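You operate a simulated robot arm through the tools that you are given. There is no shell and no other tool.

You are at the controls of a simulated two-armed robot. One attempt, no reset.

Task
Pump oil into the green drip glass till it stands between the lines.
Fine: its tap is off while you pump and on again after; point the knob at its colour; leave the other glasses and taps.

It is judged by the outcome, as a careful person would: the job done as asked, and still so three seconds after it is handed in. It fails if anything else is knocked over, pushed out of place, dropped, spilled or broken.

Robot
Two 7-joint arms with two-finger parallel grippers on one trunk that stands fixed in place. Base frame: the origin is at the foot of the trunk, x ahead of it, y to its left, z up. Lengths are in m, angles in rad, forces in N, time in s.
The left shoulder is at [0.08, 0.131, 0.947], the right one opposite. With the tool pointing down near the work surface each hand reaches from about 0.4 to 0.86 m from the base axis, measured 20 degrees to its own side. Payload 1.57 kg a hand.
The tool frame of a hand sits at the grasp point between the pads (the TCP): z along the fingers, y along the line on which they close. The tips reach 0.03 m beyond it. Largest opening 0.11 m; finger width 0.024, thickness 0.012; the body of the gripper, 0.048 by 0.112 m, starts 0.078 m behind the TCP.
Orientation is that of the tool frame in the base frame, as a unit quaternion [w, x, y, z]. With the fingers straight down and closing along the base's y, the tool's x points along the base's -x, its y along +y and its z along -z.

Tools
- The arms move only by the tool nudge_tool. It takes "left_targets", "right_targets" or both (then of equal length, played together; a hand with none holds still); each is a list of rows, each an object of numbers (a shift or turn left out is 0, a gripper value left out holds the last): "dx", "dy", "dz": the shift along the tool's x, y, z in m; "ax", "ay", "az": the turn, a rotation vector about the tool's x, y, z in degrees. In form: [{"dx": .., "dy": .., "dz": .., "ax": .., "ay": .., "az": ..}, ...]. A call has 1 to 20 rows; each row is the pose to reach, as a shift and turn from the pose commanded when the call began, along the tool's axes at that moment. "left_gripper" and "right_gripper" are, for a hand that has rows, the gripper command, from -1 (fully open) to 1 (shut), values between in proportion, set as the call begins (left out, the last holds). A row lasts 0.2 s, in which the tool goes at most 0.05 m and 0.15 rad; a call with a longer step from one row to the next is refused whole, and so is a gripper value outside its range. A pose out of reach is approached as far as the arm can. The call stops where the force on the tool passes 40 N (or 10 N more than at its start, if that is more) or the arm is blocked; 0.2 s more then pass. The fingers move at their own pace (about 0.108 m/s each) and stop on an object; they squeeze with about 27 N. The grip force told is the motor's: it shows also when the fingers shut on nothing. Time passes only in rows, and 0.2 s behind the last, so rows that repeat a pose let the fingers close. The reply holds the time, the measured pose of the TCP, the force on the tool along the base axes, the opening and the grip force, in the units named above and with some noise, with the torque about the TCP (base axes, N m) and any sound that the robot's microphone picked up, and new pictures: "show" is both (left out), scene, wrist or none (wrist: the cameras of the hands that moved).
- Cameras (640 x 400 px; columns grow to the right, rows downward): "scene" is now at [-0.0474, -0.0061, 1.4336]; the picture's right is [-0.07, -1.00, 0.00], its down [-0.43, 0.03, -0.90] and it looks along [0.90, -0.06, -0.43] (base axes); focal length 351 px, centre (320, 200). "left" rides on the left gripper at [0.07, -0.016, -0.141] in its tool frame; the picture's right is [0.23, 0.97, 0.00], its down [-0.86, 0.20, -0.48] and it looks along [-0.47, 0.11, 0.88] (tool axes); focal length 222 px, centre (320, 200). "right" rides on the right gripper at [0.07, 0.016, -0.141] in its tool frame; the picture's right is [-0.23, 0.97, 0.00], its down [-0.86, -0.20, -0.48] and it looks along [-0.47, -0.11, 0.88] (tool axes); focal length 222 px, centre (320, 200). There is no depth. A picture from a camera that has moved, and an enlarged one, comes with that camera's place and axes in the base frame and with its lens.
- aim_head(pan, tilt): turns the head with the scene camera to pan (to the left, within 1.902 rad either way) and tilt (down, from -0.506 to 1.204), counted from straight ahead of the robot. It gives what a move gives, and a new picture of the scene camera.
- enlarge(camera, box): a new picture of the part [left, top, right, bottom] of that camera's present view, enlarged. No time passes.
- sign_off(): hands the job in; it is judged then, once.

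Nothing tells you positions but the pictures and the camera data. Unless the task says otherwise, let go and move clear before handing in.

The tools are called after "Request:" by a JSON object that holds its "name" and its "arguments". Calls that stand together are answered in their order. nudge_tool: Moves the arms, as the interface text tells. Its arguments: {"type":"object","properties":{"left_targets":{"type":"array"},"left_gripper":{"type":"number"},"right_targets":{"type":"array"},"right_gripper":{"type":"number"},"show":{"type":"string","enum":["both","scene","wrist","none"]}},"required":[]} The other tools are called the same way: aim_head (pan, tilt) turns the head that bears the scene camera; enlarge (camera, box) takes an enlarged picture of a part of a camera's view; sign_off () hands the job in.

At the start:

```text
t: 0.0
left_tool_pos: [0.485, 0.1643, 1.2767]
left_orientation: [0.0, 0.001, 1.0, 0.0]
left_wrist_force: [0.5, 0.3, 0.2]
left_wrist_torque: [-0.01, 0.0, 0.01]
left_finger_gap: 0.1101
left_grip_force: 0.0
right_tool_pos: [0.5929, -0.323, 1.1782]
right_orientation: [0.0, 0.001, 1.0, 0.0]
right_wrist_force: [0.9, -0.3, 0.0]
right_wrist_torque: [0.01, -0.02, 0.03]
right_finger_gap: 0.1099
right_grip_force: 0.1
head pan, tilt: [-0.066, 0.449]
```

scene: 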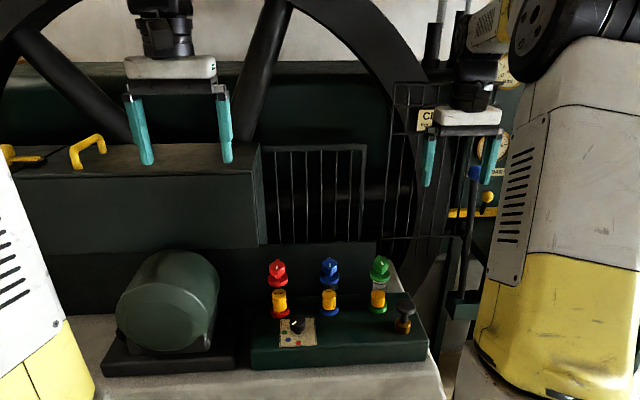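
right: 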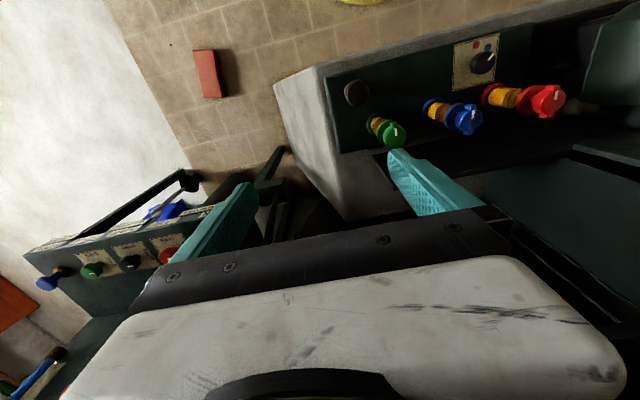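
left: 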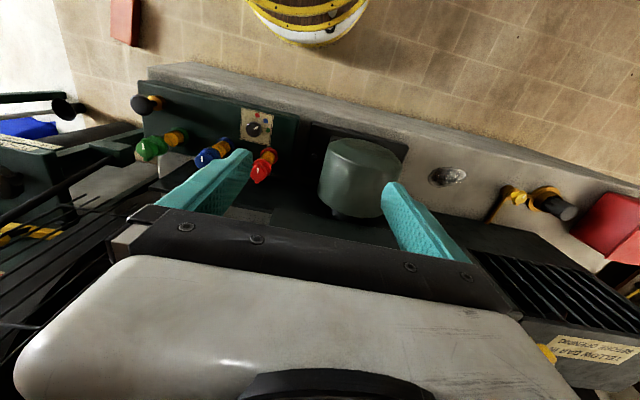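

I see a small dark-green oiler box with three drip glasses (red, blue, green), a selector knob on a plate at the front and a black-topped pump plunger at the right. I'll enlarge the views before moving anything.

Request:
{"name": "enlarge", "arguments": {"camera": "scene", "box": [240, 240, 440, 370]}}

Request:
{"name": "enlarge", "arguments": {"camera": "right", "box": [320, 20, 600, 195]}}

Request:
{"name": "enlarge", "arguments": {"camera": "left", "box": [120, 70, 320, 195]}}

Request:
{"name": "enlarge", "arguments": {"camera": "scene", "box": [260, 305, 340, 355]}}

Request:
{"name": "enlarge", "arguments": {"camera": "scene", "box": [350, 250, 430, 340]}}

```text
3.08 times, centred on (340, 305) of scene
camera zoom: at [-0.0474, -0.0061, 1.4336], right [-0.07, -1.0, 0.0], down [-0.43, 0.03, -0.9], along [0.9, -0.06, -0.43], focal length 1081 px, centre (258, -123)
```

zoom: 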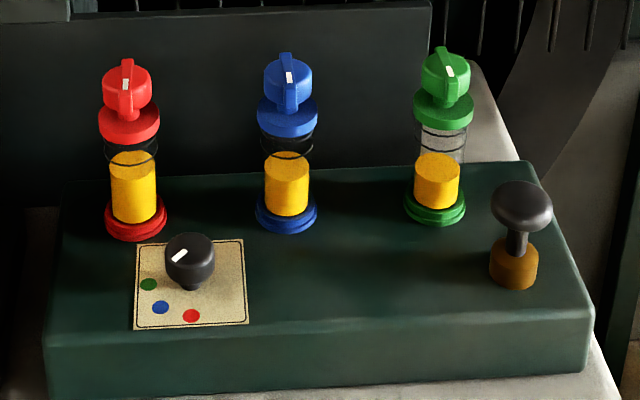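

```text
2.29 times, centred on (460, 108) of right
camera zoom: at [0.5225, -0.3065, 1.3208], right [0.23, 0.97, 0.0], down [0.86, -0.2, 0.48], along [0.47, -0.11, -0.88], focal length 508 px, centre (0, 411)
```

zoom: 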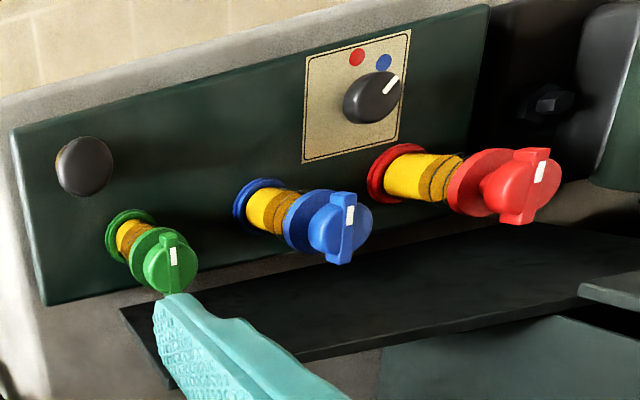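

```text
3.20 times, centred on (220, 132) of left
camera zoom: at [0.4152, 0.1476, 1.4173], right [-0.23, 0.97, 0.0], down [0.86, 0.2, 0.48], along [0.47, 0.11, -0.88], focal length 711 px, centre (640, 416)
```

zoom: 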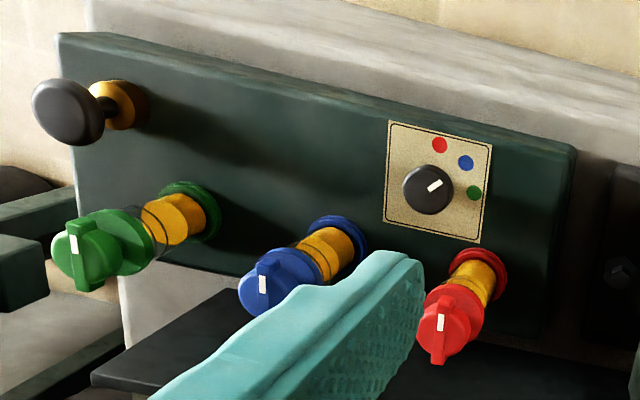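

```text
8.00 times, centred on (300, 330) of scene
camera zoom: at [-0.0474, -0.0061, 1.4336], right [-0.07, -1.0, 0.0], down [-0.43, 0.03, -0.9], along [0.9, -0.06, -0.43], focal length 2811 px, centre (480, -840)
```

zoom: 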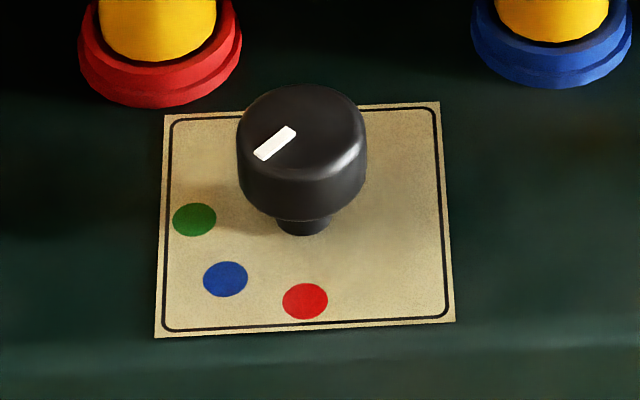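

```text
4.44 times, centred on (390, 295) of scene
camera zoom: at [-0.0474, -0.0061, 1.4336], right [-0.07, -1.0, 0.0], down [-0.43, 0.03, -0.9], along [0.9, -0.06, -0.43], focal length 1562 px, centre (9, -222)
```

zoom: 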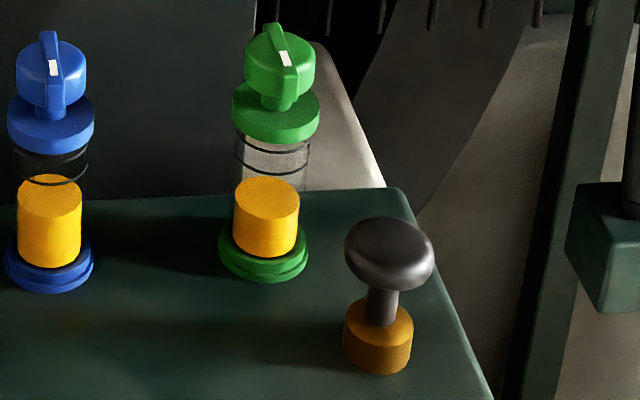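

The selector mark seems to point at blue (45° from green), all three tap fins seem to run along x, and green's oil stands below both lines. I'll take closer pictures of the green glass and the taps to be sure.

Request:
{"name": "enlarge", "arguments": {"camera": "scene", "box": [362, 250, 402, 318]}}

Request:
{"name": "enlarge", "arguments": {"camera": "scene", "box": [262, 250, 302, 318]}}

Request:
{"name": "enlarge", "arguments": {"camera": "left", "box": [130, 130, 210, 180]}}

Request:
{"name": "enlarge", "arguments": {"camera": "left", "box": [230, 100, 310, 150]}}

Request:
{"name": "enlarge", "arguments": {"camera": "right", "box": [340, 70, 440, 150]}}

```text
5.88 times, centred on (382, 284) of scene
camera zoom: at [-0.0474, -0.0061, 1.4336], right [-0.07, -1.0, 0.0], down [-0.43, 0.03, -0.9], along [0.9, -0.06, -0.43], focal length 2067 px, centre (-45, -294)
```

zoom: 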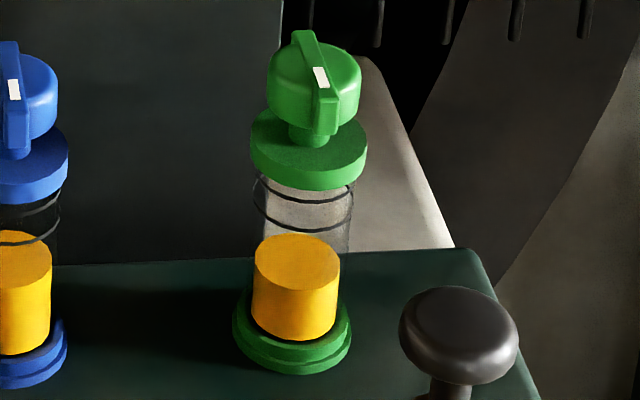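

```text
5.88 times, centred on (282, 284) of scene
camera zoom: at [-0.0474, -0.0061, 1.4336], right [-0.07, -1.0, 0.0], down [-0.43, 0.03, -0.9], along [0.9, -0.06, -0.43], focal length 2067 px, centre (544, -294)
```

zoom: 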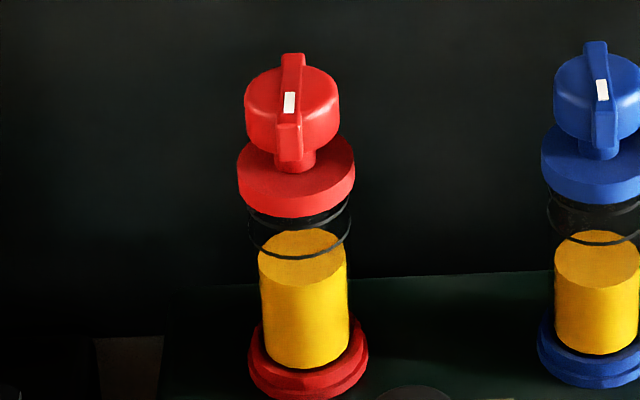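

```text
8.00 times, centred on (170, 155) of left
camera zoom: at [0.4152, 0.1476, 1.4173], right [-0.23, 0.97, 0.0], down [0.86, 0.2, 0.48], along [0.47, 0.11, -0.88], focal length 1777 px, centre (1520, 560)
```

zoom: 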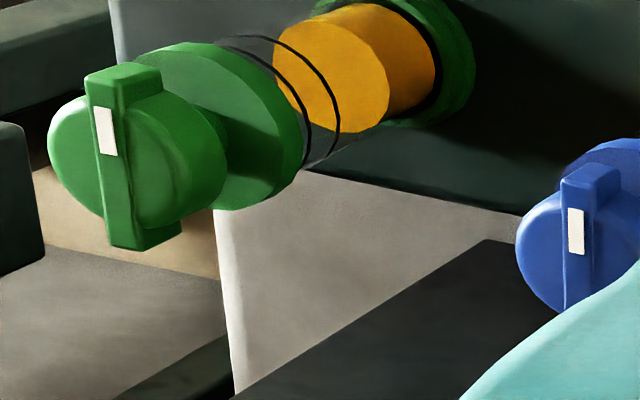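

```text
8.00 times, centred on (270, 125) of left
camera zoom: at [0.4152, 0.1476, 1.4173], right [-0.23, 0.97, 0.0], down [0.86, 0.2, 0.48], along [0.47, 0.11, -0.88], focal length 1777 px, centre (720, 800)
```

zoom: 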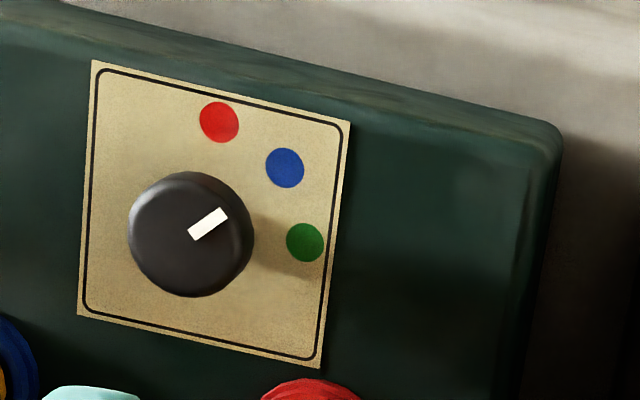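

```text
5.00 times, centred on (390, 110) of right
camera zoom: at [0.5225, -0.3065, 1.3208], right [0.23, 0.97, 0.0], down [0.86, -0.2, 0.48], along [0.47, -0.11, -0.88], focal length 1111 px, centre (-30, 650)
```

zoom: 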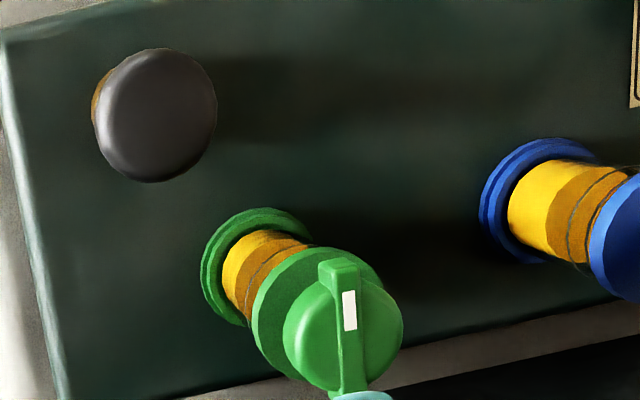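

The knob top is at about [0.569, 0.006, 0.827] and points at blue. The green tap is at about [0.631, -0.200, 0.937] and the pump head at about [0.562, -0.245, 0.858]. First the left hand goes above the selector, turned so that its body stays clear of the red and blue glasses through the turn.

Request:
{"name": "nudge_tool", "arguments": {"left_targets": [{"dx": -0.0084, "dy": -0.0158, "dz": 0.0297, "az": -6}, {"dx": -0.0168, "dy": -0.0317, "dz": 0.0593, "az": -12}, {"dx": -0.0252, "dy": -0.0475, "dz": 0.089, "az": -18}, {"dx": -0.0336, "dy": -0.0633, "dz": 0.1187, "az": -24}, {"dx": -0.042, "dy": -0.0791, "dz": 0.1483, "az": -30}, {"dx": -0.0504, "dy": -0.095, "dz": 0.178, "az": -36}, {"dx": -0.0588, "dy": -0.1108, "dz": 0.2077, "az": -42}, {"dx": -0.0672, "dy": -0.1266, "dz": 0.2374, "az": -48}, {"dx": -0.0756, "dy": -0.1425, "dz": 0.267, "az": -54}, {"dx": -0.084, "dy": -0.1583, "dz": 0.2967, "az": -60}, {"dx": -0.084, "dy": -0.1583, "dz": 0.2967, "az": -60}], "left_gripper": -0.1}}

```text
t: 2.4
left_tool_pos: [0.5694, 0.006, 0.979]
left_orientation: [0.0, -0.501, 0.866, 0.001]
left_wrist_force: [1.0, 0.0, -0.2]
left_wrist_torque: [-0.02, 0.0, 0.0]
left_finger_gap: 0.0605
left_grip_force: 0.0
right_tool_pos: [0.5923, -0.3231, 1.1782]
right_orientation: [0.001, -0.001, 1.0, 0.0]
right_wrist_force: [-0.6, 1.0, 0.1]
right_wrist_torque: [0.0, -0.03, 0.02]
right_finger_gap: 0.1101
right_grip_force: 0.1
head pan, tilt: [-0.066, 0.449]
camera left: at [0.5487, -0.0638, 1.1206], right [-0.96, 0.29, 0.0], down [0.25, 0.84, 0.48], along [0.14, 0.46, -0.88], focal length 222 px, centre (320, 200)
```

scene: 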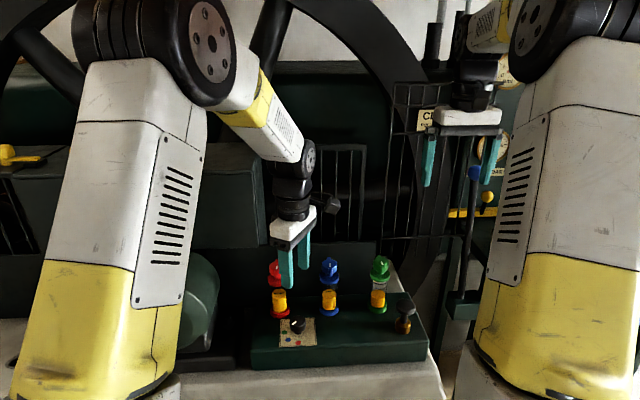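
left: 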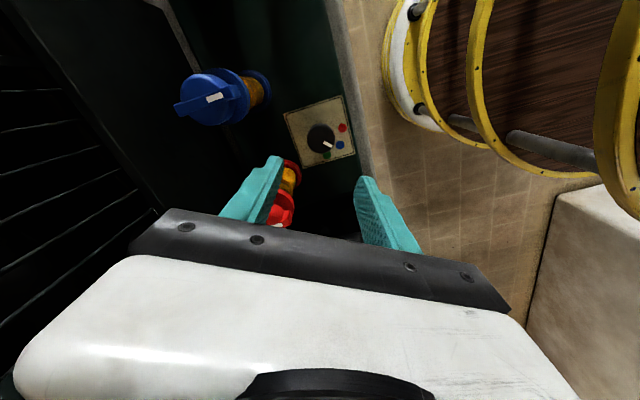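

The left hand is above the selector in the planned orientation. I'll check where the knob lies with the wrist camera before going down.

Request:
{"name": "enlarge", "arguments": {"camera": "left", "box": [270, 90, 370, 165]}}

Request:
{"name": "enlarge", "arguments": {"camera": "scene", "box": [250, 220, 350, 350]}}

```text
5.33 times, centred on (320, 128) of left
camera zoom: at [0.5487, -0.0638, 1.1206], right [-0.96, 0.29, 0.0], down [0.25, 0.84, 0.48], along [0.14, 0.46, -0.88], focal length 1185 px, centre (320, 587)
```

zoom: 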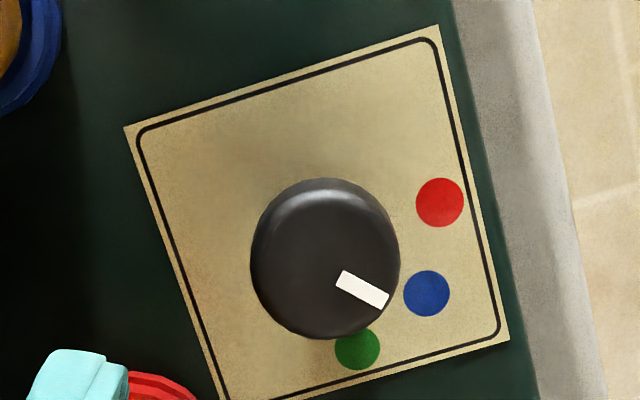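

```text
3.08 times, centred on (300, 285) of scene
camera zoom: at [-0.0474, -0.0062, 1.4336], right [-0.07, -1.0, 0.0], down [-0.43, 0.03, -0.9], along [0.9, -0.06, -0.43], focal length 1081 px, centre (382, -62)
```

zoom: 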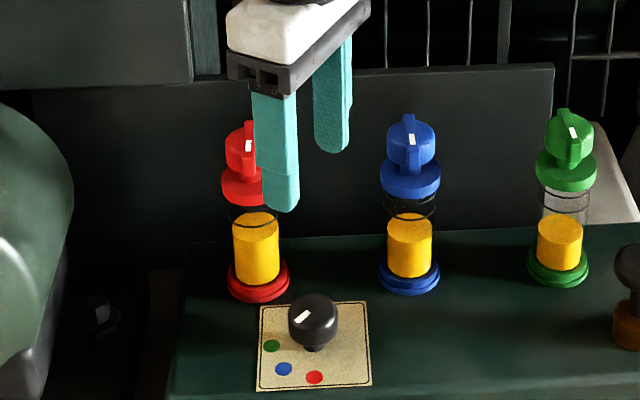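

The knob's mark is on blue and the hand is centred over it within a few millimetres. I go down with the fingers around the knob, then check.

Request:
{"name": "nudge_tool", "arguments": {"left_targets": [{"dz": 0.035}, {"dz": 0.07}, {"dz": 0.1}, {"dz": 0.125}, {"dz": 0.139}, {"dz": 0.139}]}}

Request:
{"name": "enlarge", "arguments": {"camera": "scene", "box": [250, 220, 350, 350]}}

```text
t: 3.8
left_tool_pos: [0.5681, 0.0051, 0.8412]
left_orientation: [0.0, -0.5, 0.866, 0.0]
left_wrist_force: [0.5, -0.1, 0.3]
left_wrist_torque: [-0.01, 0.04, -0.02]
left_finger_gap: 0.0601
left_grip_force: 0.0
right_tool_pos: [0.5934, -0.3235, 1.1778]
right_orientation: [0.0, 0.0, 1.0, 0.0]
right_wrist_force: [0.0, 0.4, 0.5]
right_wrist_torque: [-0.02, -0.02, -0.01]
right_finger_gap: 0.1103
right_grip_force: 0.0
head pan, tilt: [-0.066, 0.449]
camera left: at [0.5481, -0.0633, 0.9815], right [-0.96, 0.29, 0.0], down [0.25, 0.84, 0.48], along [0.14, 0.46, -0.88], focal length 222 px, centre (320, 200)
```

scene: 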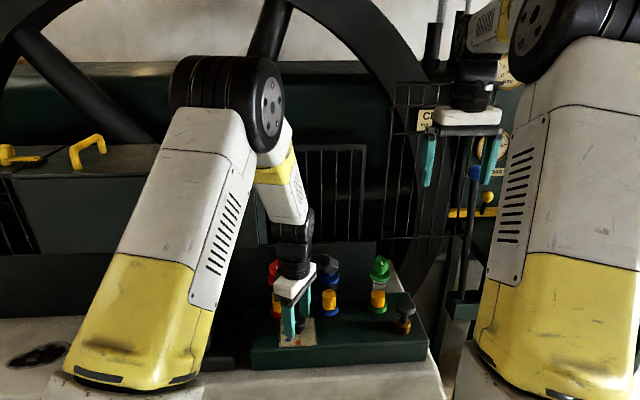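
left: 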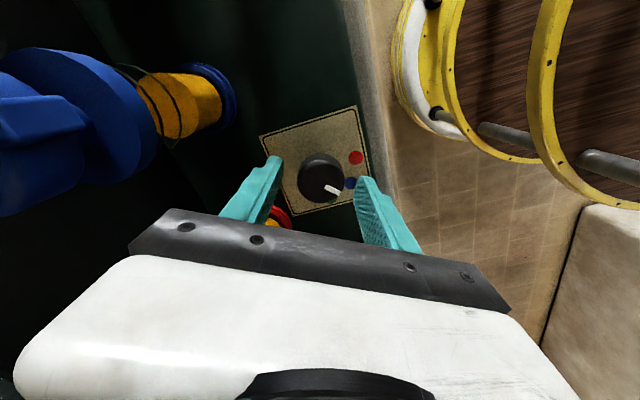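

```text
3.08 times, centred on (300, 285) of scene
camera zoom: at [-0.0474, -0.0062, 1.4336], right [-0.07, -1.0, 0.0], down [-0.43, 0.03, -0.9], along [0.9, -0.06, -0.43], focal length 1081 px, centre (382, -62)
```

zoom: 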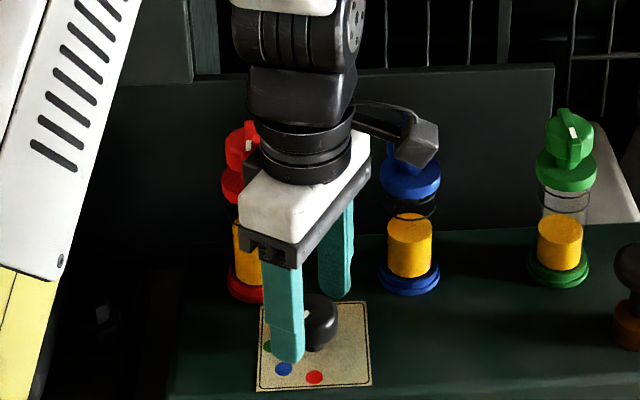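

The fingers straddle the knob and are clear of the other glasses. I close on it.

Request:
{"name": "nudge_tool", "arguments": {"left_targets": [{"dz": 0.002}, {"dz": 0.002}, {"dz": 0.002}], "left_gripper": 1, "show": "wrist"}}

```text
t: 4.6
left_tool_pos: [0.5682, 0.006, 0.8391]
left_orientation: [0.0, -0.5, 0.866, -0.001]
left_wrist_force: [-8.8, 4.2, 28.6]
left_wrist_torque: [0.05, 0.7, -0.02]
left_finger_gap: 0.0372
left_grip_force: 43.7
right_tool_pos: [0.5919, -0.3228, 1.1797]
right_orientation: [0.0, 0.0, 1.0, 0.0]
right_wrist_force: [0.4, -0.8, 0.0]
right_wrist_torque: [-0.02, -0.03, 0.02]
right_finger_gap: 0.1101
right_grip_force: 0.1
head pan, tilt: [-0.066, 0.449]
camera left: at [0.5476, -0.0629, 0.9806], right [-0.96, 0.29, 0.0], down [0.25, 0.84, 0.48], along [0.14, 0.46, -0.88], focal length 222 px, centre (320, 200)
```

left: 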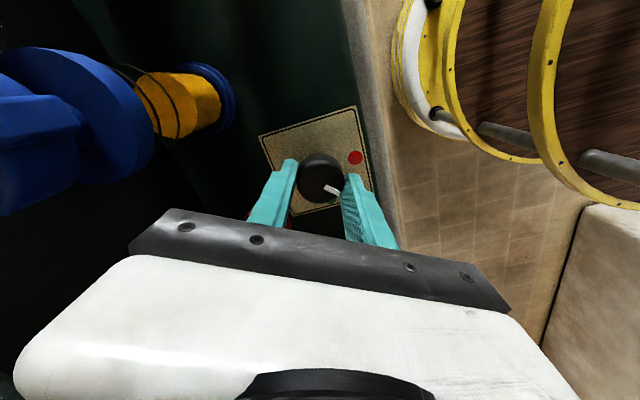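

The knob is held (gap 37 mm), but there is some upward and sideways load. I'll relieve it with a small shift before turning.

Request:
{"name": "nudge_tool", "arguments": {"left_targets": [{"dz": -0.001, "dy": 0.0005}, {"dz": -0.002, "dy": 0.001}], "show": "none"}}

```text
t: 5.2
left_tool_pos: [0.569, 0.0067, 0.8388]
left_orientation: [0.001, -0.5, 0.866, 0.0]
left_wrist_force: [3.0, -2.8, -5.3]
left_wrist_torque: [0.3, -0.79, 0.0]
left_finger_gap: 0.0371
left_grip_force: 43.7
right_tool_pos: [0.5928, -0.3236, 1.1795]
right_orientation: [0.0, 0.0, 1.0, 0.001]
right_wrist_force: [0.0, -0.2, 0.4]
right_wrist_torque: [-0.03, 0.03, 0.0]
right_finger_gap: 0.11
right_grip_force: 0.0
head pan, tilt: [-0.066, 0.449]
```

The load is now near zero. I turn the knob 45° clockwise, from blue to green.

Request:
{"name": "nudge_tool", "arguments": {"left_targets": [{"az": 7.5}, {"az": 15}, {"az": 22.5}, {"az": 30}, {"az": 37.5}, {"az": 45}, {"az": 45}]}}

Request:
{"name": "enlarge", "arguments": {"camera": "left", "box": [270, 100, 370, 225]}}

Request:
{"name": "enlarge", "arguments": {"camera": "scene", "box": [250, 220, 350, 350]}}

```text
t: 6.8
left_tool_pos: [0.569, 0.005, 0.8395]
left_orientation: [0.0, -0.128, 0.992, 0.0]
left_wrist_force: [14.5, -12.9, -27.3]
left_wrist_torque: [-0.26, -0.56, -0.02]
left_finger_gap: 0.0369
left_grip_force: 43.5
right_tool_pos: [0.5949, -0.3241, 1.1778]
right_orientation: [0.0, 0.001, 1.0, 0.0]
right_wrist_force: [0.1, -0.3, -0.5]
right_wrist_torque: [0.04, -0.01, -0.02]
right_finger_gap: 0.1099
right_grip_force: 0.1
head pan, tilt: [-0.066, 0.449]
camera left: at [0.5056, -0.0284, 0.9808], right [-0.47, 0.88, 0.0], down [0.78, 0.41, 0.48], along [0.42, 0.22, -0.88], focal length 222 px, centre (320, 200)
```

scene: 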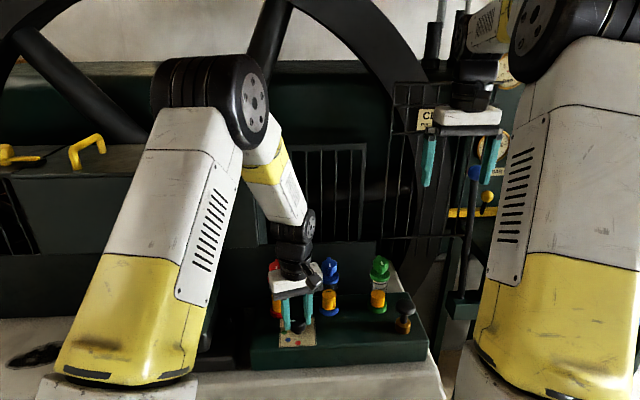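
left: 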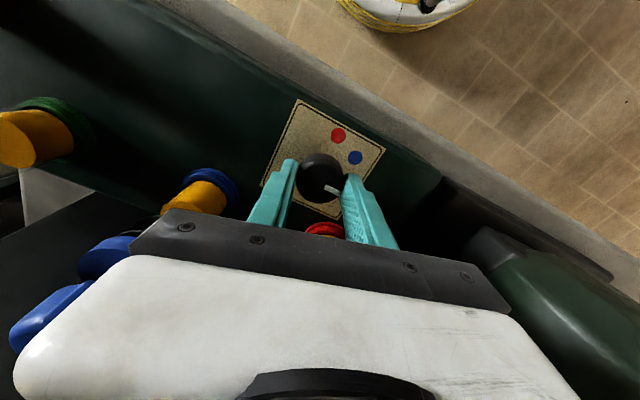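

```text
3.20 times, centred on (320, 162) of left
camera zoom: at [0.5056, -0.0284, 0.9808], right [-0.47, 0.88, 0.0], down [0.78, 0.41, 0.48], along [0.42, 0.22, -0.88], focal length 711 px, centre (320, 320)
```

zoom: 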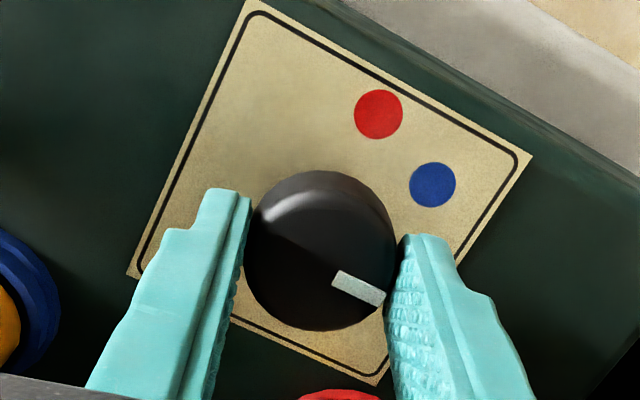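

```text
3.08 times, centred on (300, 285) of scene
camera zoom: at [-0.046, -0.0067, 1.4336], right [-0.07, -1.0, 0.0], down [-0.43, 0.03, -0.9], along [0.9, -0.06, -0.44], focal length 1081 px, centre (382, -62)
```

zoom: 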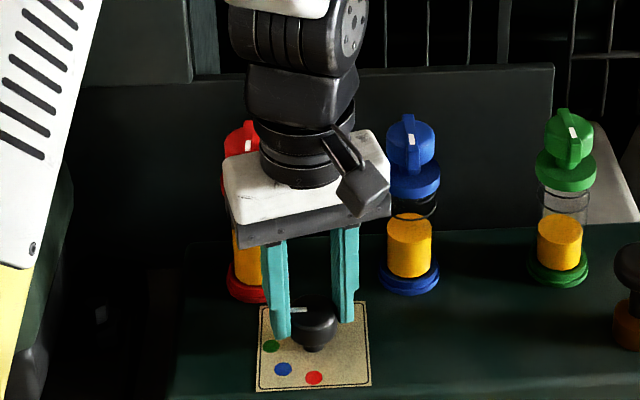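

The mark turned with the hand and is now horizontal, toward green. I release, lift straight up and check.

Request:
{"name": "nudge_tool", "arguments": {"left_targets": [{}, {}, {"dz": -0.02}, {"dz": -0.05}, {"dz": -0.09}, {"dz": -0.135}, {"dz": -0.18}], "left_gripper": -0.1, "show": "both"}}

Request:
{"name": "enlarge", "arguments": {"camera": "scene", "box": [260, 305, 340, 355]}}

Request:
{"name": "enlarge", "arguments": {"camera": "left", "box": [270, 80, 370, 155]}}

```text
t: 8.4
left_tool_pos: [0.5674, 0.0075, 1.019]
left_orientation: [-0.001, -0.131, 0.991, 0.0]
left_wrist_force: [0.9, 0.6, 0.2]
left_wrist_torque: [-0.03, 0.01, -0.03]
left_finger_gap: 0.0604
left_grip_force: 0.1
right_tool_pos: [0.5925, -0.3231, 1.1776]
right_orientation: [-0.001, 0.0, 1.0, 0.0]
right_wrist_force: [-0.7, 0.1, 0.6]
right_wrist_torque: [0.0, 0.02, 0.0]
right_finger_gap: 0.11
right_grip_force: 0.1
head pan, tilt: [-0.066, 0.449]
camera left: at [0.5048, -0.0273, 1.1607], right [-0.47, 0.88, 0.0], down [0.77, 0.41, 0.48], along [0.42, 0.23, -0.88], focal length 222 px, centre (320, 200)
```

scene: 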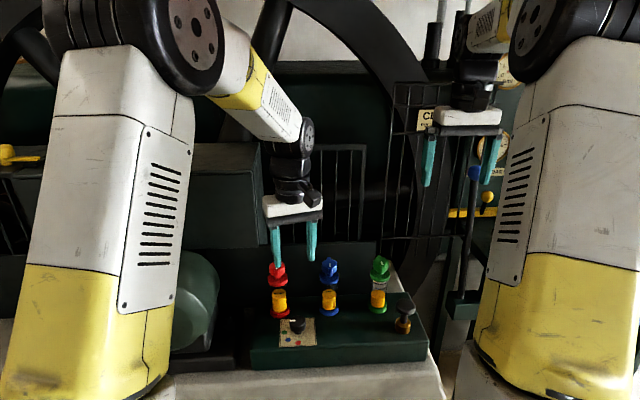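
left: 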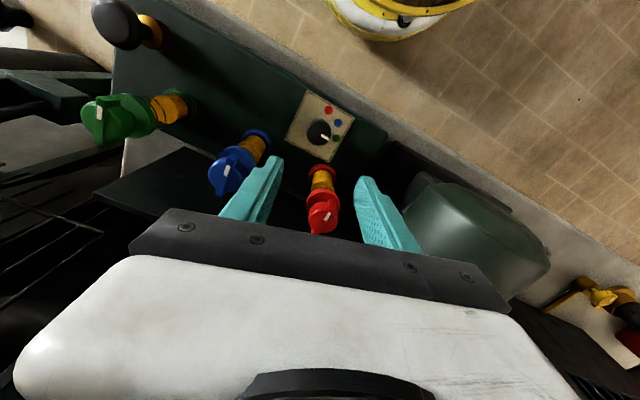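

```text
8.00 times, centred on (300, 330) of scene
camera zoom: at [-0.0471, -0.0063, 1.4336], right [-0.07, -1.0, 0.0], down [-0.43, 0.03, -0.9], along [0.9, -0.06, -0.43], focal length 2811 px, centre (480, -840)
```

zoom: 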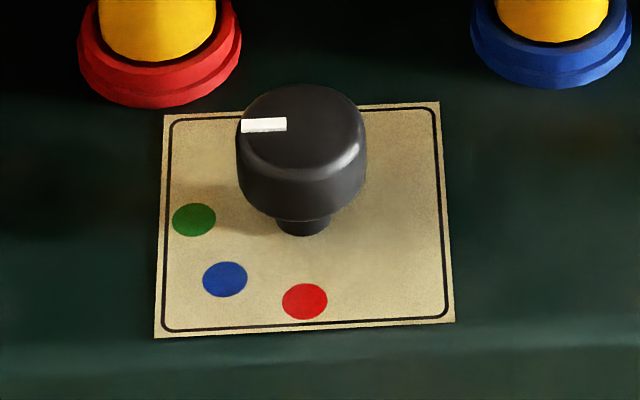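

```text
5.33 times, centred on (320, 118) of left
camera zoom: at [0.5048, -0.0273, 1.1607], right [-0.47, 0.88, 0.0], down [0.77, 0.41, 0.48], along [0.42, 0.23, -0.88], focal length 1185 px, centre (320, 640)
```

zoom: 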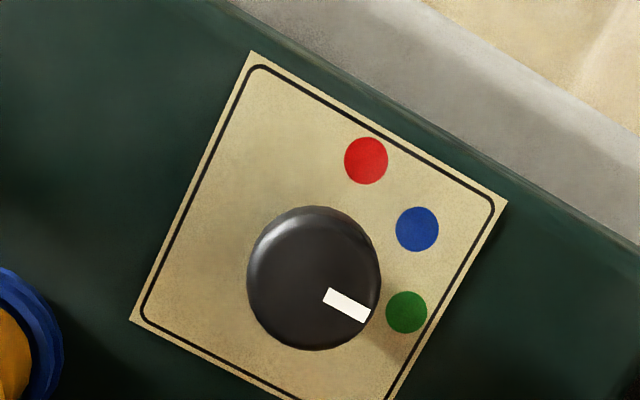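

The selector now points at green. Next the left hand withdraws up and to the left while the right hand goes above the green tap.

Request:
{"name": "nudge_tool", "arguments": {"left_targets": [{"dz": -0.03, "dy": 0.025}, {"dz": -0.06, "dy": 0.05}, {"dz": -0.09, "dy": 0.075}, {"dz": -0.12, "dy": 0.1}, {"dz": -0.15, "dy": 0.125}, {"dz": -0.18, "dy": 0.15}], "right_targets": [{"dx": -0.0088, "dy": 0.0246, "dz": 0.0296}, {"dx": -0.0176, "dy": 0.0492, "dz": 0.0592}, {"dx": -0.0264, "dy": 0.0738, "dz": 0.0888}, {"dx": -0.0352, "dy": 0.0984, "dz": 0.1184}, {"dx": -0.044, "dy": 0.123, "dz": 0.148}, {"dx": -0.044, "dy": 0.123, "dz": 0.148}], "right_gripper": -0.27}}

Request:
{"name": "enlarge", "arguments": {"camera": "right", "box": [260, 100, 400, 260]}}

Request:
{"name": "enlarge", "arguments": {"camera": "scene", "box": [340, 200, 440, 340]}}

```text
t: 9.8
left_tool_pos: [0.5277, 0.1523, 1.1995]
left_orientation: [0.0, -0.132, 0.991, 0.0]
left_wrist_force: [0.1, 0.0, 0.2]
left_wrist_torque: [0.04, -0.01, 0.01]
left_finger_gap: 0.0605
left_grip_force: 0.2
right_tool_pos: [0.6371, -0.2017, 1.0307]
right_orientation: [0.0, 0.0, 1.0, 0.001]
right_wrist_force: [0.4, -0.6, 0.3]
right_wrist_torque: [0.01, 0.01, 0.0]
right_finger_gap: 0.07
right_grip_force: 0.1
head pan, tilt: [-0.066, 0.449]
camera right: at [0.5675, -0.1837, 1.1722], right [0.23, 0.97, 0.0], down [0.86, -0.2, 0.48], along [0.47, -0.11, -0.88], focal length 222 px, centre (320, 200)
camera left: at [0.4648, 0.118, 1.3413], right [-0.47, 0.88, 0.0], down [0.77, 0.41, 0.48], along [0.42, 0.23, -0.88], focal length 222 px, centre (320, 200)
```

scene: 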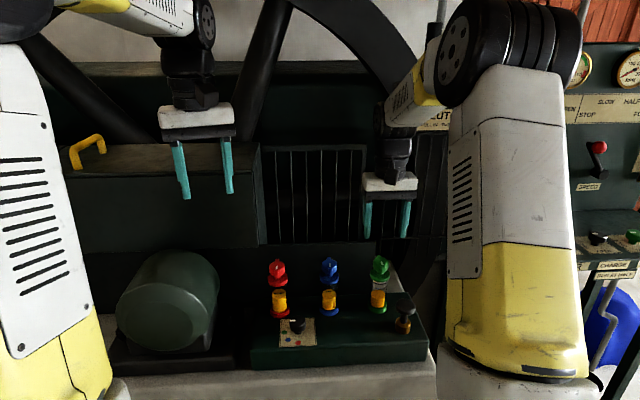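
right: 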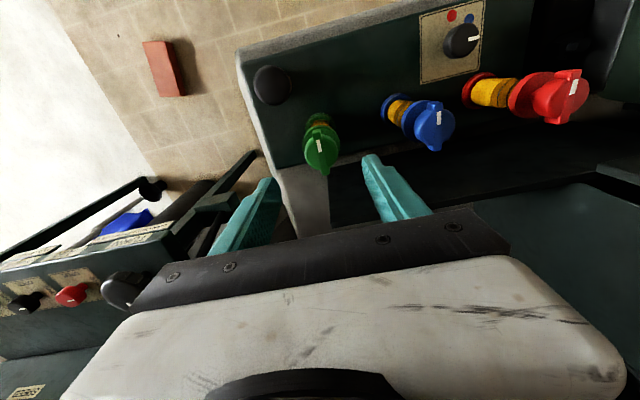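
left: 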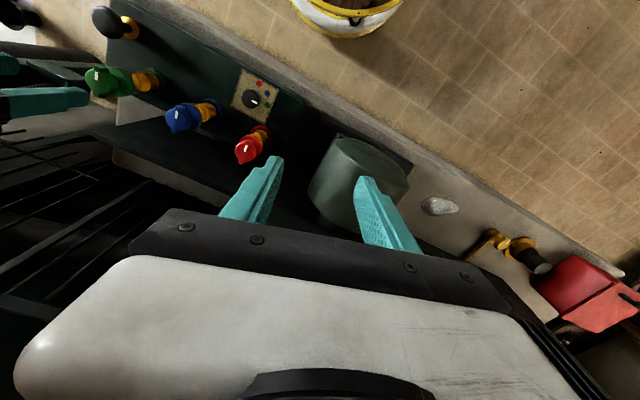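

```text
2.50 times, centred on (330, 180) of right
camera zoom: at [0.5675, -0.1837, 1.1722], right [0.23, 0.97, 0.0], down [0.86, -0.2, 0.48], along [0.47, -0.11, -0.88], focal length 555 px, centre (295, 250)
```

zoom: 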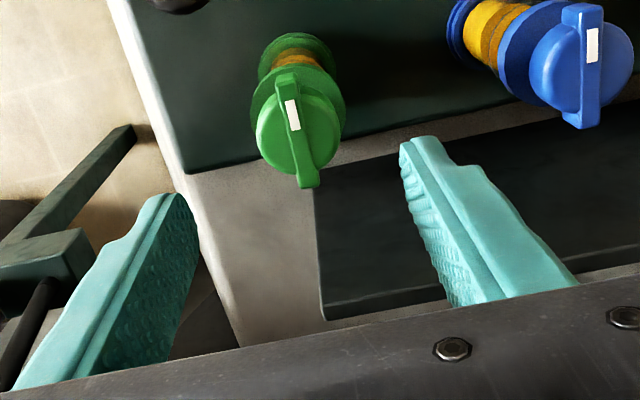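

```text
2.86 times, centred on (390, 270) of scene
camera zoom: at [-0.0471, -0.0063, 1.4336], right [-0.07, -1.0, 0.0], down [-0.43, 0.03, -0.9], along [0.9, -0.06, -0.43], focal length 1004 px, centre (120, 0)
```

zoom: 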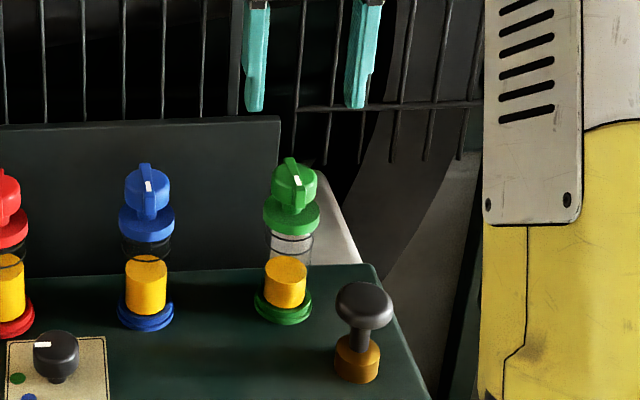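

The tap head centre works out at about [0.637, -0.199] with its top near 0.935. I lower the open fingers around it.

Request:
{"name": "nudge_tool", "arguments": {"right_targets": [{"dy": 0.002, "dz": 0.03}, {"dy": 0.002, "dz": 0.06}, {"dy": 0.002, "dz": 0.08}, {"dy": 0.002, "dz": 0.089}, {"dy": 0.002, "dz": 0.089}]}}

Request:
{"name": "enlarge", "arguments": {"camera": "right", "box": [240, 100, 400, 230]}}

Request:
{"name": "enlarge", "arguments": {"camera": "scene", "box": [340, 220, 430, 340]}}

```text
t: 11.0
left_tool_pos: [0.5275, 0.1497, 1.1993]
left_orientation: [0.0, -0.131, 0.991, 0.0]
left_wrist_force: [0.2, 0.5, 0.3]
left_wrist_torque: [-0.03, 0.0, -0.03]
left_finger_gap: 0.0605
left_grip_force: 0.0
right_tool_pos: [0.6365, -0.1991, 0.9419]
right_orientation: [0.0, 0.0, 1.0, 0.0]
right_wrist_force: [0.1, 0.1, 0.5]
right_wrist_torque: [0.01, 0.01, -0.03]
right_finger_gap: 0.0697
right_grip_force: 0.0
head pan, tilt: [-0.066, 0.449]
camera right: at [0.5667, -0.1812, 1.0838], right [0.23, 0.97, 0.0], down [0.86, -0.2, 0.48], along [0.47, -0.11, -0.88], focal length 222 px, centre (320, 200)
```

scene: 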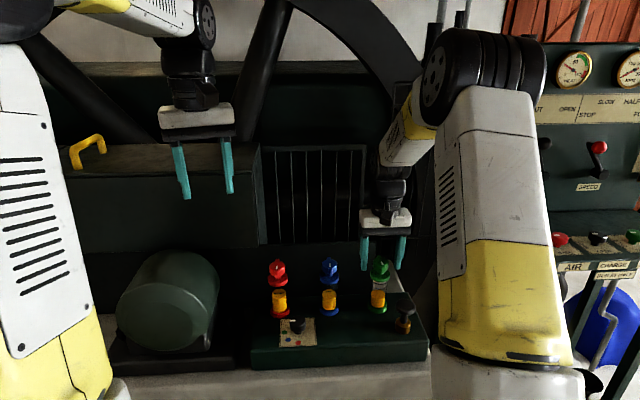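
right: 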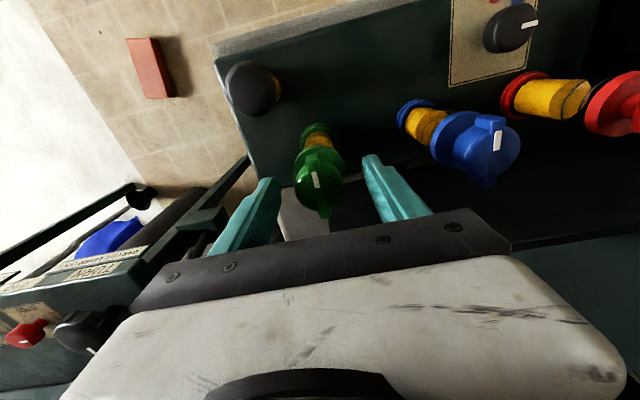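

```text
3.08 times, centred on (320, 165) of right
camera zoom: at [0.5667, -0.1812, 1.0838], right [0.23, 0.97, 0.0], down [0.86, -0.2, 0.48], along [0.47, -0.11, -0.88], focal length 684 px, centre (320, 308)
```

zoom: 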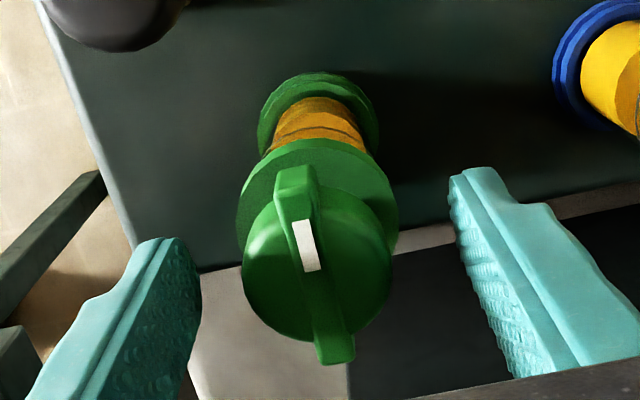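

```text
3.33 times, centred on (385, 280) of scene
camera zoom: at [-0.0474, -0.0061, 1.4336], right [-0.07, -1.0, 0.0], down [-0.43, 0.03, -0.9], along [0.9, -0.06, -0.43], focal length 1171 px, centre (103, -67)
```

zoom: 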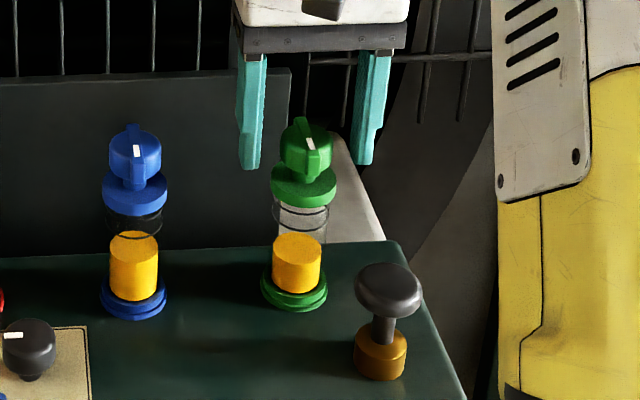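

The tap head sits between the fingers, with the tips just above the flange. I close on it.

Request:
{"name": "nudge_tool", "arguments": {"right_targets": [{}, {}, {}], "right_gripper": 1, "show": "wrist"}}

```text
t: 11.8
left_tool_pos: [0.5284, 0.1508, 1.2007]
left_orientation: [0.0, -0.13, 0.992, 0.0]
left_wrist_force: [0.4, 0.5, -0.7]
left_wrist_torque: [0.03, 0.02, -0.02]
left_finger_gap: 0.0606
left_grip_force: 0.1
right_tool_pos: [0.6361, -0.1992, 0.9423]
right_orientation: [0.0, 0.002, 1.0, -0.002]
right_wrist_force: [0.4, -8.3, -2.5]
right_wrist_torque: [-0.29, -0.13, -0.07]
right_finger_gap: 0.0379
right_grip_force: 43.7
head pan, tilt: [-0.066, 0.449]
camera right: at [0.5668, -0.1825, 1.0838], right [0.23, 0.97, 0.0], down [0.85, -0.2, 0.48], along [0.47, -0.11, -0.88], focal length 222 px, centre (320, 200)
```

right: 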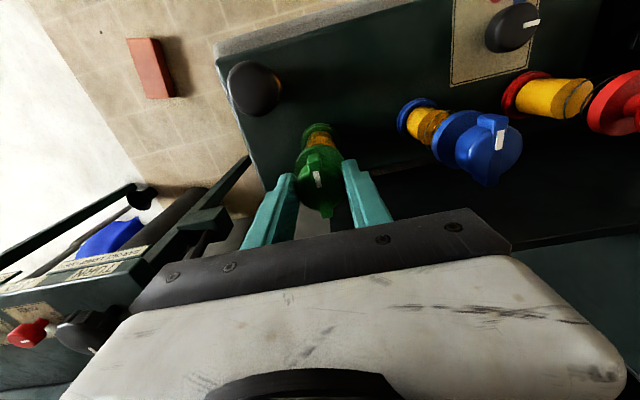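

The tap head is held firmly, with the load small. I test a turn of 15° clockwise and read the torque.

Request:
{"name": "nudge_tool", "arguments": {"right_targets": [{"dy": -0.001, "az": 7.5}, {"dy": -0.001, "az": 15}, {"dy": -0.001, "az": 15}], "show": "wrist"}}

Request:
{"name": "enlarge", "arguments": {"camera": "right", "box": [240, 100, 400, 230]}}

```text
t: 12.6
left_tool_pos: [0.5279, 0.1522, 1.2001]
left_orientation: [0.0, -0.13, 0.991, 0.0]
left_wrist_force: [-0.1, 0.6, -0.9]
left_wrist_torque: [-0.03, -0.03, -0.01]
left_finger_gap: 0.0605
left_grip_force: 0.1
right_tool_pos: [0.6368, -0.1985, 0.9419]
right_orientation: [0.0, 0.132, 0.991, 0.001]
right_wrist_force: [3.2, -3.3, 0.6]
right_wrist_torque: [0.09, 0.16, -0.02]
right_finger_gap: 0.0375
right_grip_force: 43.9
head pan, tilt: [-0.066, 0.449]
camera right: at [0.5734, -0.1645, 1.0838], right [0.47, 0.88, 0.0], down [0.77, -0.42, 0.48], along [0.42, -0.23, -0.88], focal length 222 px, centre (320, 200)
```

right: 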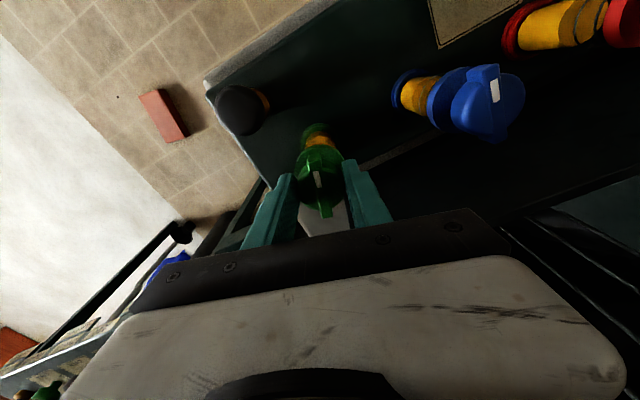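

```text
3.08 times, centred on (320, 165) of right
camera zoom: at [0.5734, -0.1645, 1.0838], right [0.47, 0.88, 0.0], down [0.77, -0.42, 0.48], along [0.42, -0.23, -0.88], focal length 684 px, centre (320, 308)
```

zoom: 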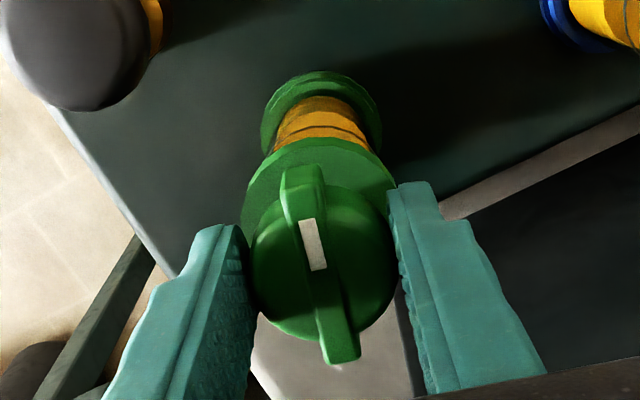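

The tap turned clockwise freely with the hand. I go on to a full quarter turn.

Request:
{"name": "nudge_tool", "arguments": {"right_targets": [{"az": 7.5}, {"az": 15}, {"az": 22.5}, {"az": 30}, {"az": 37.5}, {"az": 45}, {"az": 52.5}, {"az": 60}, {"az": 67.5}, {"az": 75}, {"az": 75}]}}

Request:
{"name": "enlarge", "arguments": {"camera": "right", "box": [240, 100, 400, 230]}}

Request:
{"name": "enlarge", "arguments": {"camera": "scene", "box": [340, 220, 430, 340]}}

```text
t: 15.0
left_tool_pos: [0.5293, 0.1529, 1.1979]
left_orientation: [-0.001, -0.131, 0.991, 0.0]
left_wrist_force: [-0.6, -0.3, -0.3]
left_wrist_torque: [0.03, 0.02, 0.01]
left_finger_gap: 0.0606
left_grip_force: 0.1
right_tool_pos: [0.6405, -0.1975, 0.9424]
right_orientation: [0.001, 0.707, 0.707, 0.002]
right_wrist_force: [31.0, 22.5, -2.2]
right_wrist_torque: [0.7, -0.71, 0.07]
right_finger_gap: 0.0376
right_grip_force: 43.7
head pan, tilt: [-0.066, 0.449]
camera right: at [0.655, -0.1263, 1.084], right [0.97, -0.23, 0.0], down [-0.2, -0.86, 0.48], along [-0.1, -0.47, -0.88], focal length 222 px, centre (320, 200)
```

scene: 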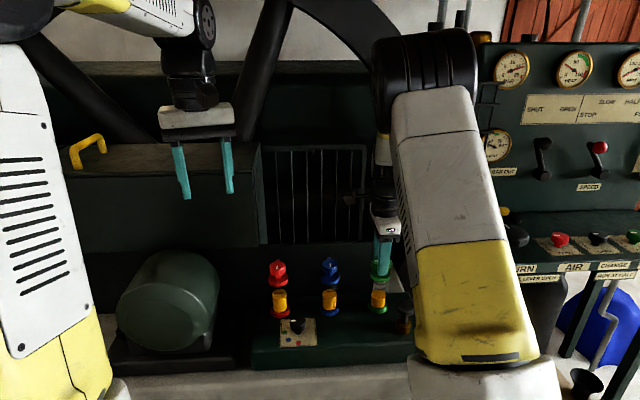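
right: 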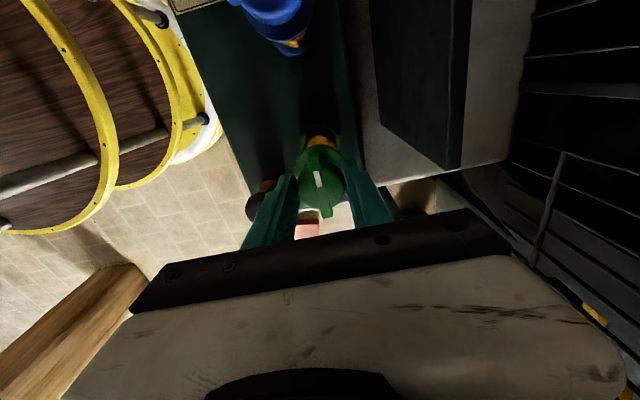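

```text
3.08 times, centred on (320, 165) of right
camera zoom: at [0.655, -0.1263, 1.084], right [0.97, -0.23, 0.0], down [-0.2, -0.86, 0.48], along [-0.1, -0.47, -0.88], focal length 684 px, centre (320, 308)
```

zoom: 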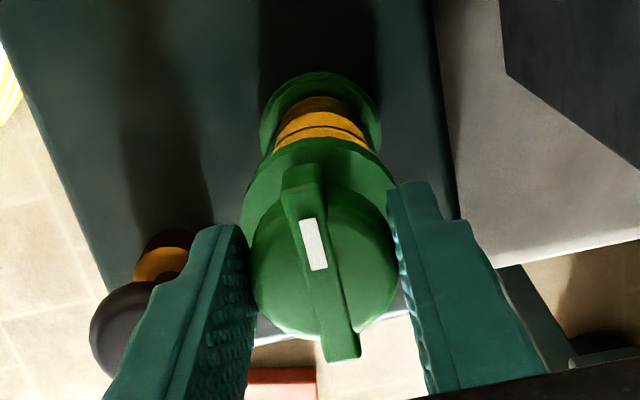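

```text
3.33 times, centred on (385, 280) of scene
camera zoom: at [-0.0459, -0.0052, 1.4336], right [-0.07, -1.0, 0.0], down [-0.43, 0.03, -0.9], along [0.9, -0.06, -0.44], focal length 1171 px, centre (103, -67)
```

zoom: 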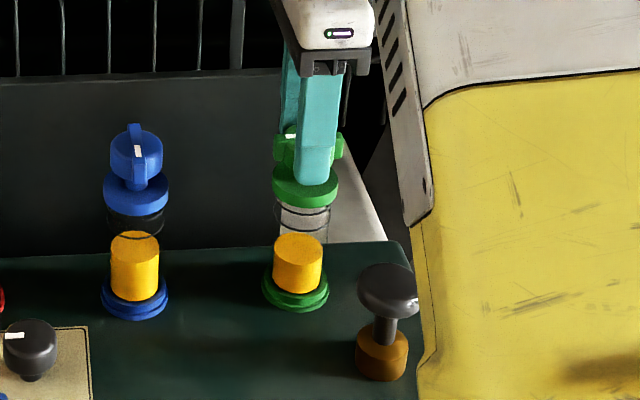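

The tap has made a quarter turn (its fin now lies along y), while blue's is untouched. I relieve the side load, let go and lift straight up.

Request:
{"name": "nudge_tool", "arguments": {"right_targets": [{"dx": 0.0025, "dy": 0.0035}, {"dx": 0.0025, "dy": 0.0035}], "show": "none"}}

Request:
{"name": "nudge_tool", "arguments": {"right_targets": [{}, {}, {"dz": -0.01}, {"dz": -0.04}, {"dz": -0.08}, {"dz": -0.12}], "right_gripper": -0.27}}

Request:
{"name": "enlarge", "arguments": {"camera": "scene", "box": [340, 220, 430, 340]}}

Request:
{"name": "enlarge", "arguments": {"camera": "right", "box": [240, 100, 400, 230]}}

```text
t: 15.6
left_tool_pos: [0.5285, 0.1526, 1.1993]
left_orientation: [0.0, -0.131, 0.991, 0.0]
left_wrist_force: [0.6, 0.1, -0.3]
left_wrist_torque: [-0.02, -0.04, -0.02]
left_finger_gap: 0.0605
left_grip_force: 0.1
right_tool_pos: [0.6401, -0.1966, 0.9426]
right_orientation: [0.0, 0.707, 0.707, -0.001]
right_wrist_force: [12.6, 16.8, 8.9]
right_wrist_torque: [1.01, -0.31, 0.19]
right_finger_gap: 0.0376
right_grip_force: 43.3
head pan, tilt: [-0.066, 0.449]
```

```text
t: 17.0
left_tool_pos: [0.5281, 0.1522, 1.2011]
left_orientation: [0.0, -0.13, 0.991, 0.001]
left_wrist_force: [-0.5, -0.1, -0.5]
left_wrist_torque: [-0.02, 0.03, 0.03]
left_finger_gap: 0.0606
left_grip_force: 0.1
right_tool_pos: [0.6397, -0.1954, 1.0619]
right_orientation: [0.0, 0.707, 0.707, -0.001]
right_wrist_force: [0.7, 0.1, 0.4]
right_wrist_torque: [0.01, 0.04, 0.02]
right_finger_gap: 0.07
right_grip_force: 0.1
head pan, tilt: [-0.066, 0.449]
camera right: at [0.656, -0.1259, 1.2036], right [0.97, -0.23, 0.0], down [-0.2, -0.86, 0.48], along [-0.11, -0.47, -0.88], focal length 222 px, centre (320, 200)
```

scene: 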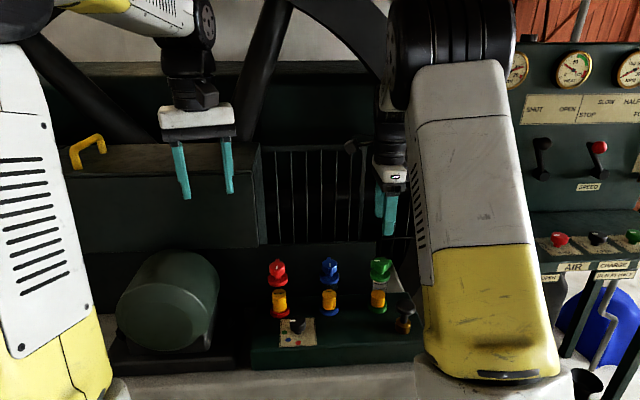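
right: 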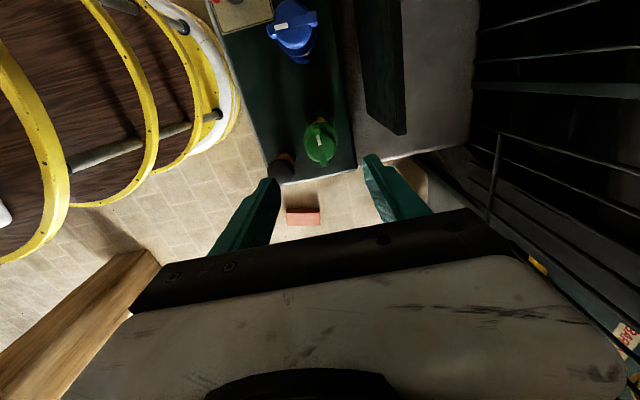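

```text
3.33 times, centred on (385, 280) of scene
camera zoom: at [-0.0471, -0.0061, 1.4336], right [-0.07, -1.0, 0.0], down [-0.43, 0.03, -0.9], along [0.9, -0.06, -0.43], focal length 1171 px, centre (103, -67)
```

zoom: 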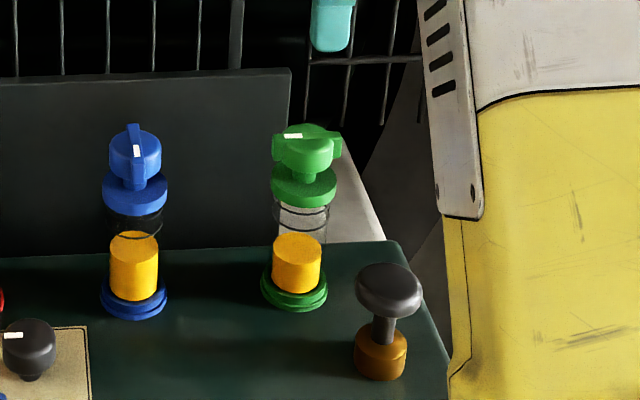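

```text
3.08 times, centred on (320, 165) of right
camera zoom: at [0.656, -0.1259, 1.2036], right [0.97, -0.23, 0.0], down [-0.2, -0.86, 0.48], along [-0.11, -0.47, -0.88], focal length 684 px, centre (320, 308)
```

zoom: 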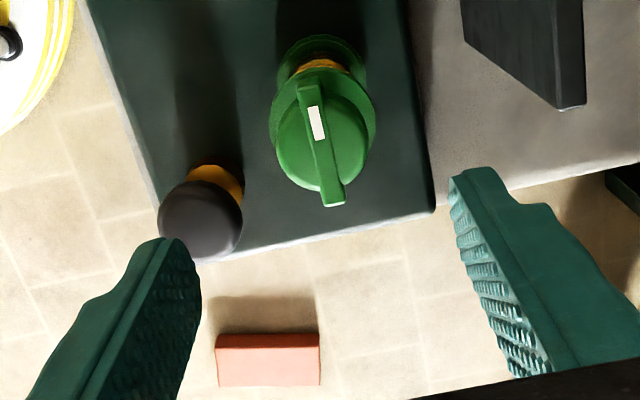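

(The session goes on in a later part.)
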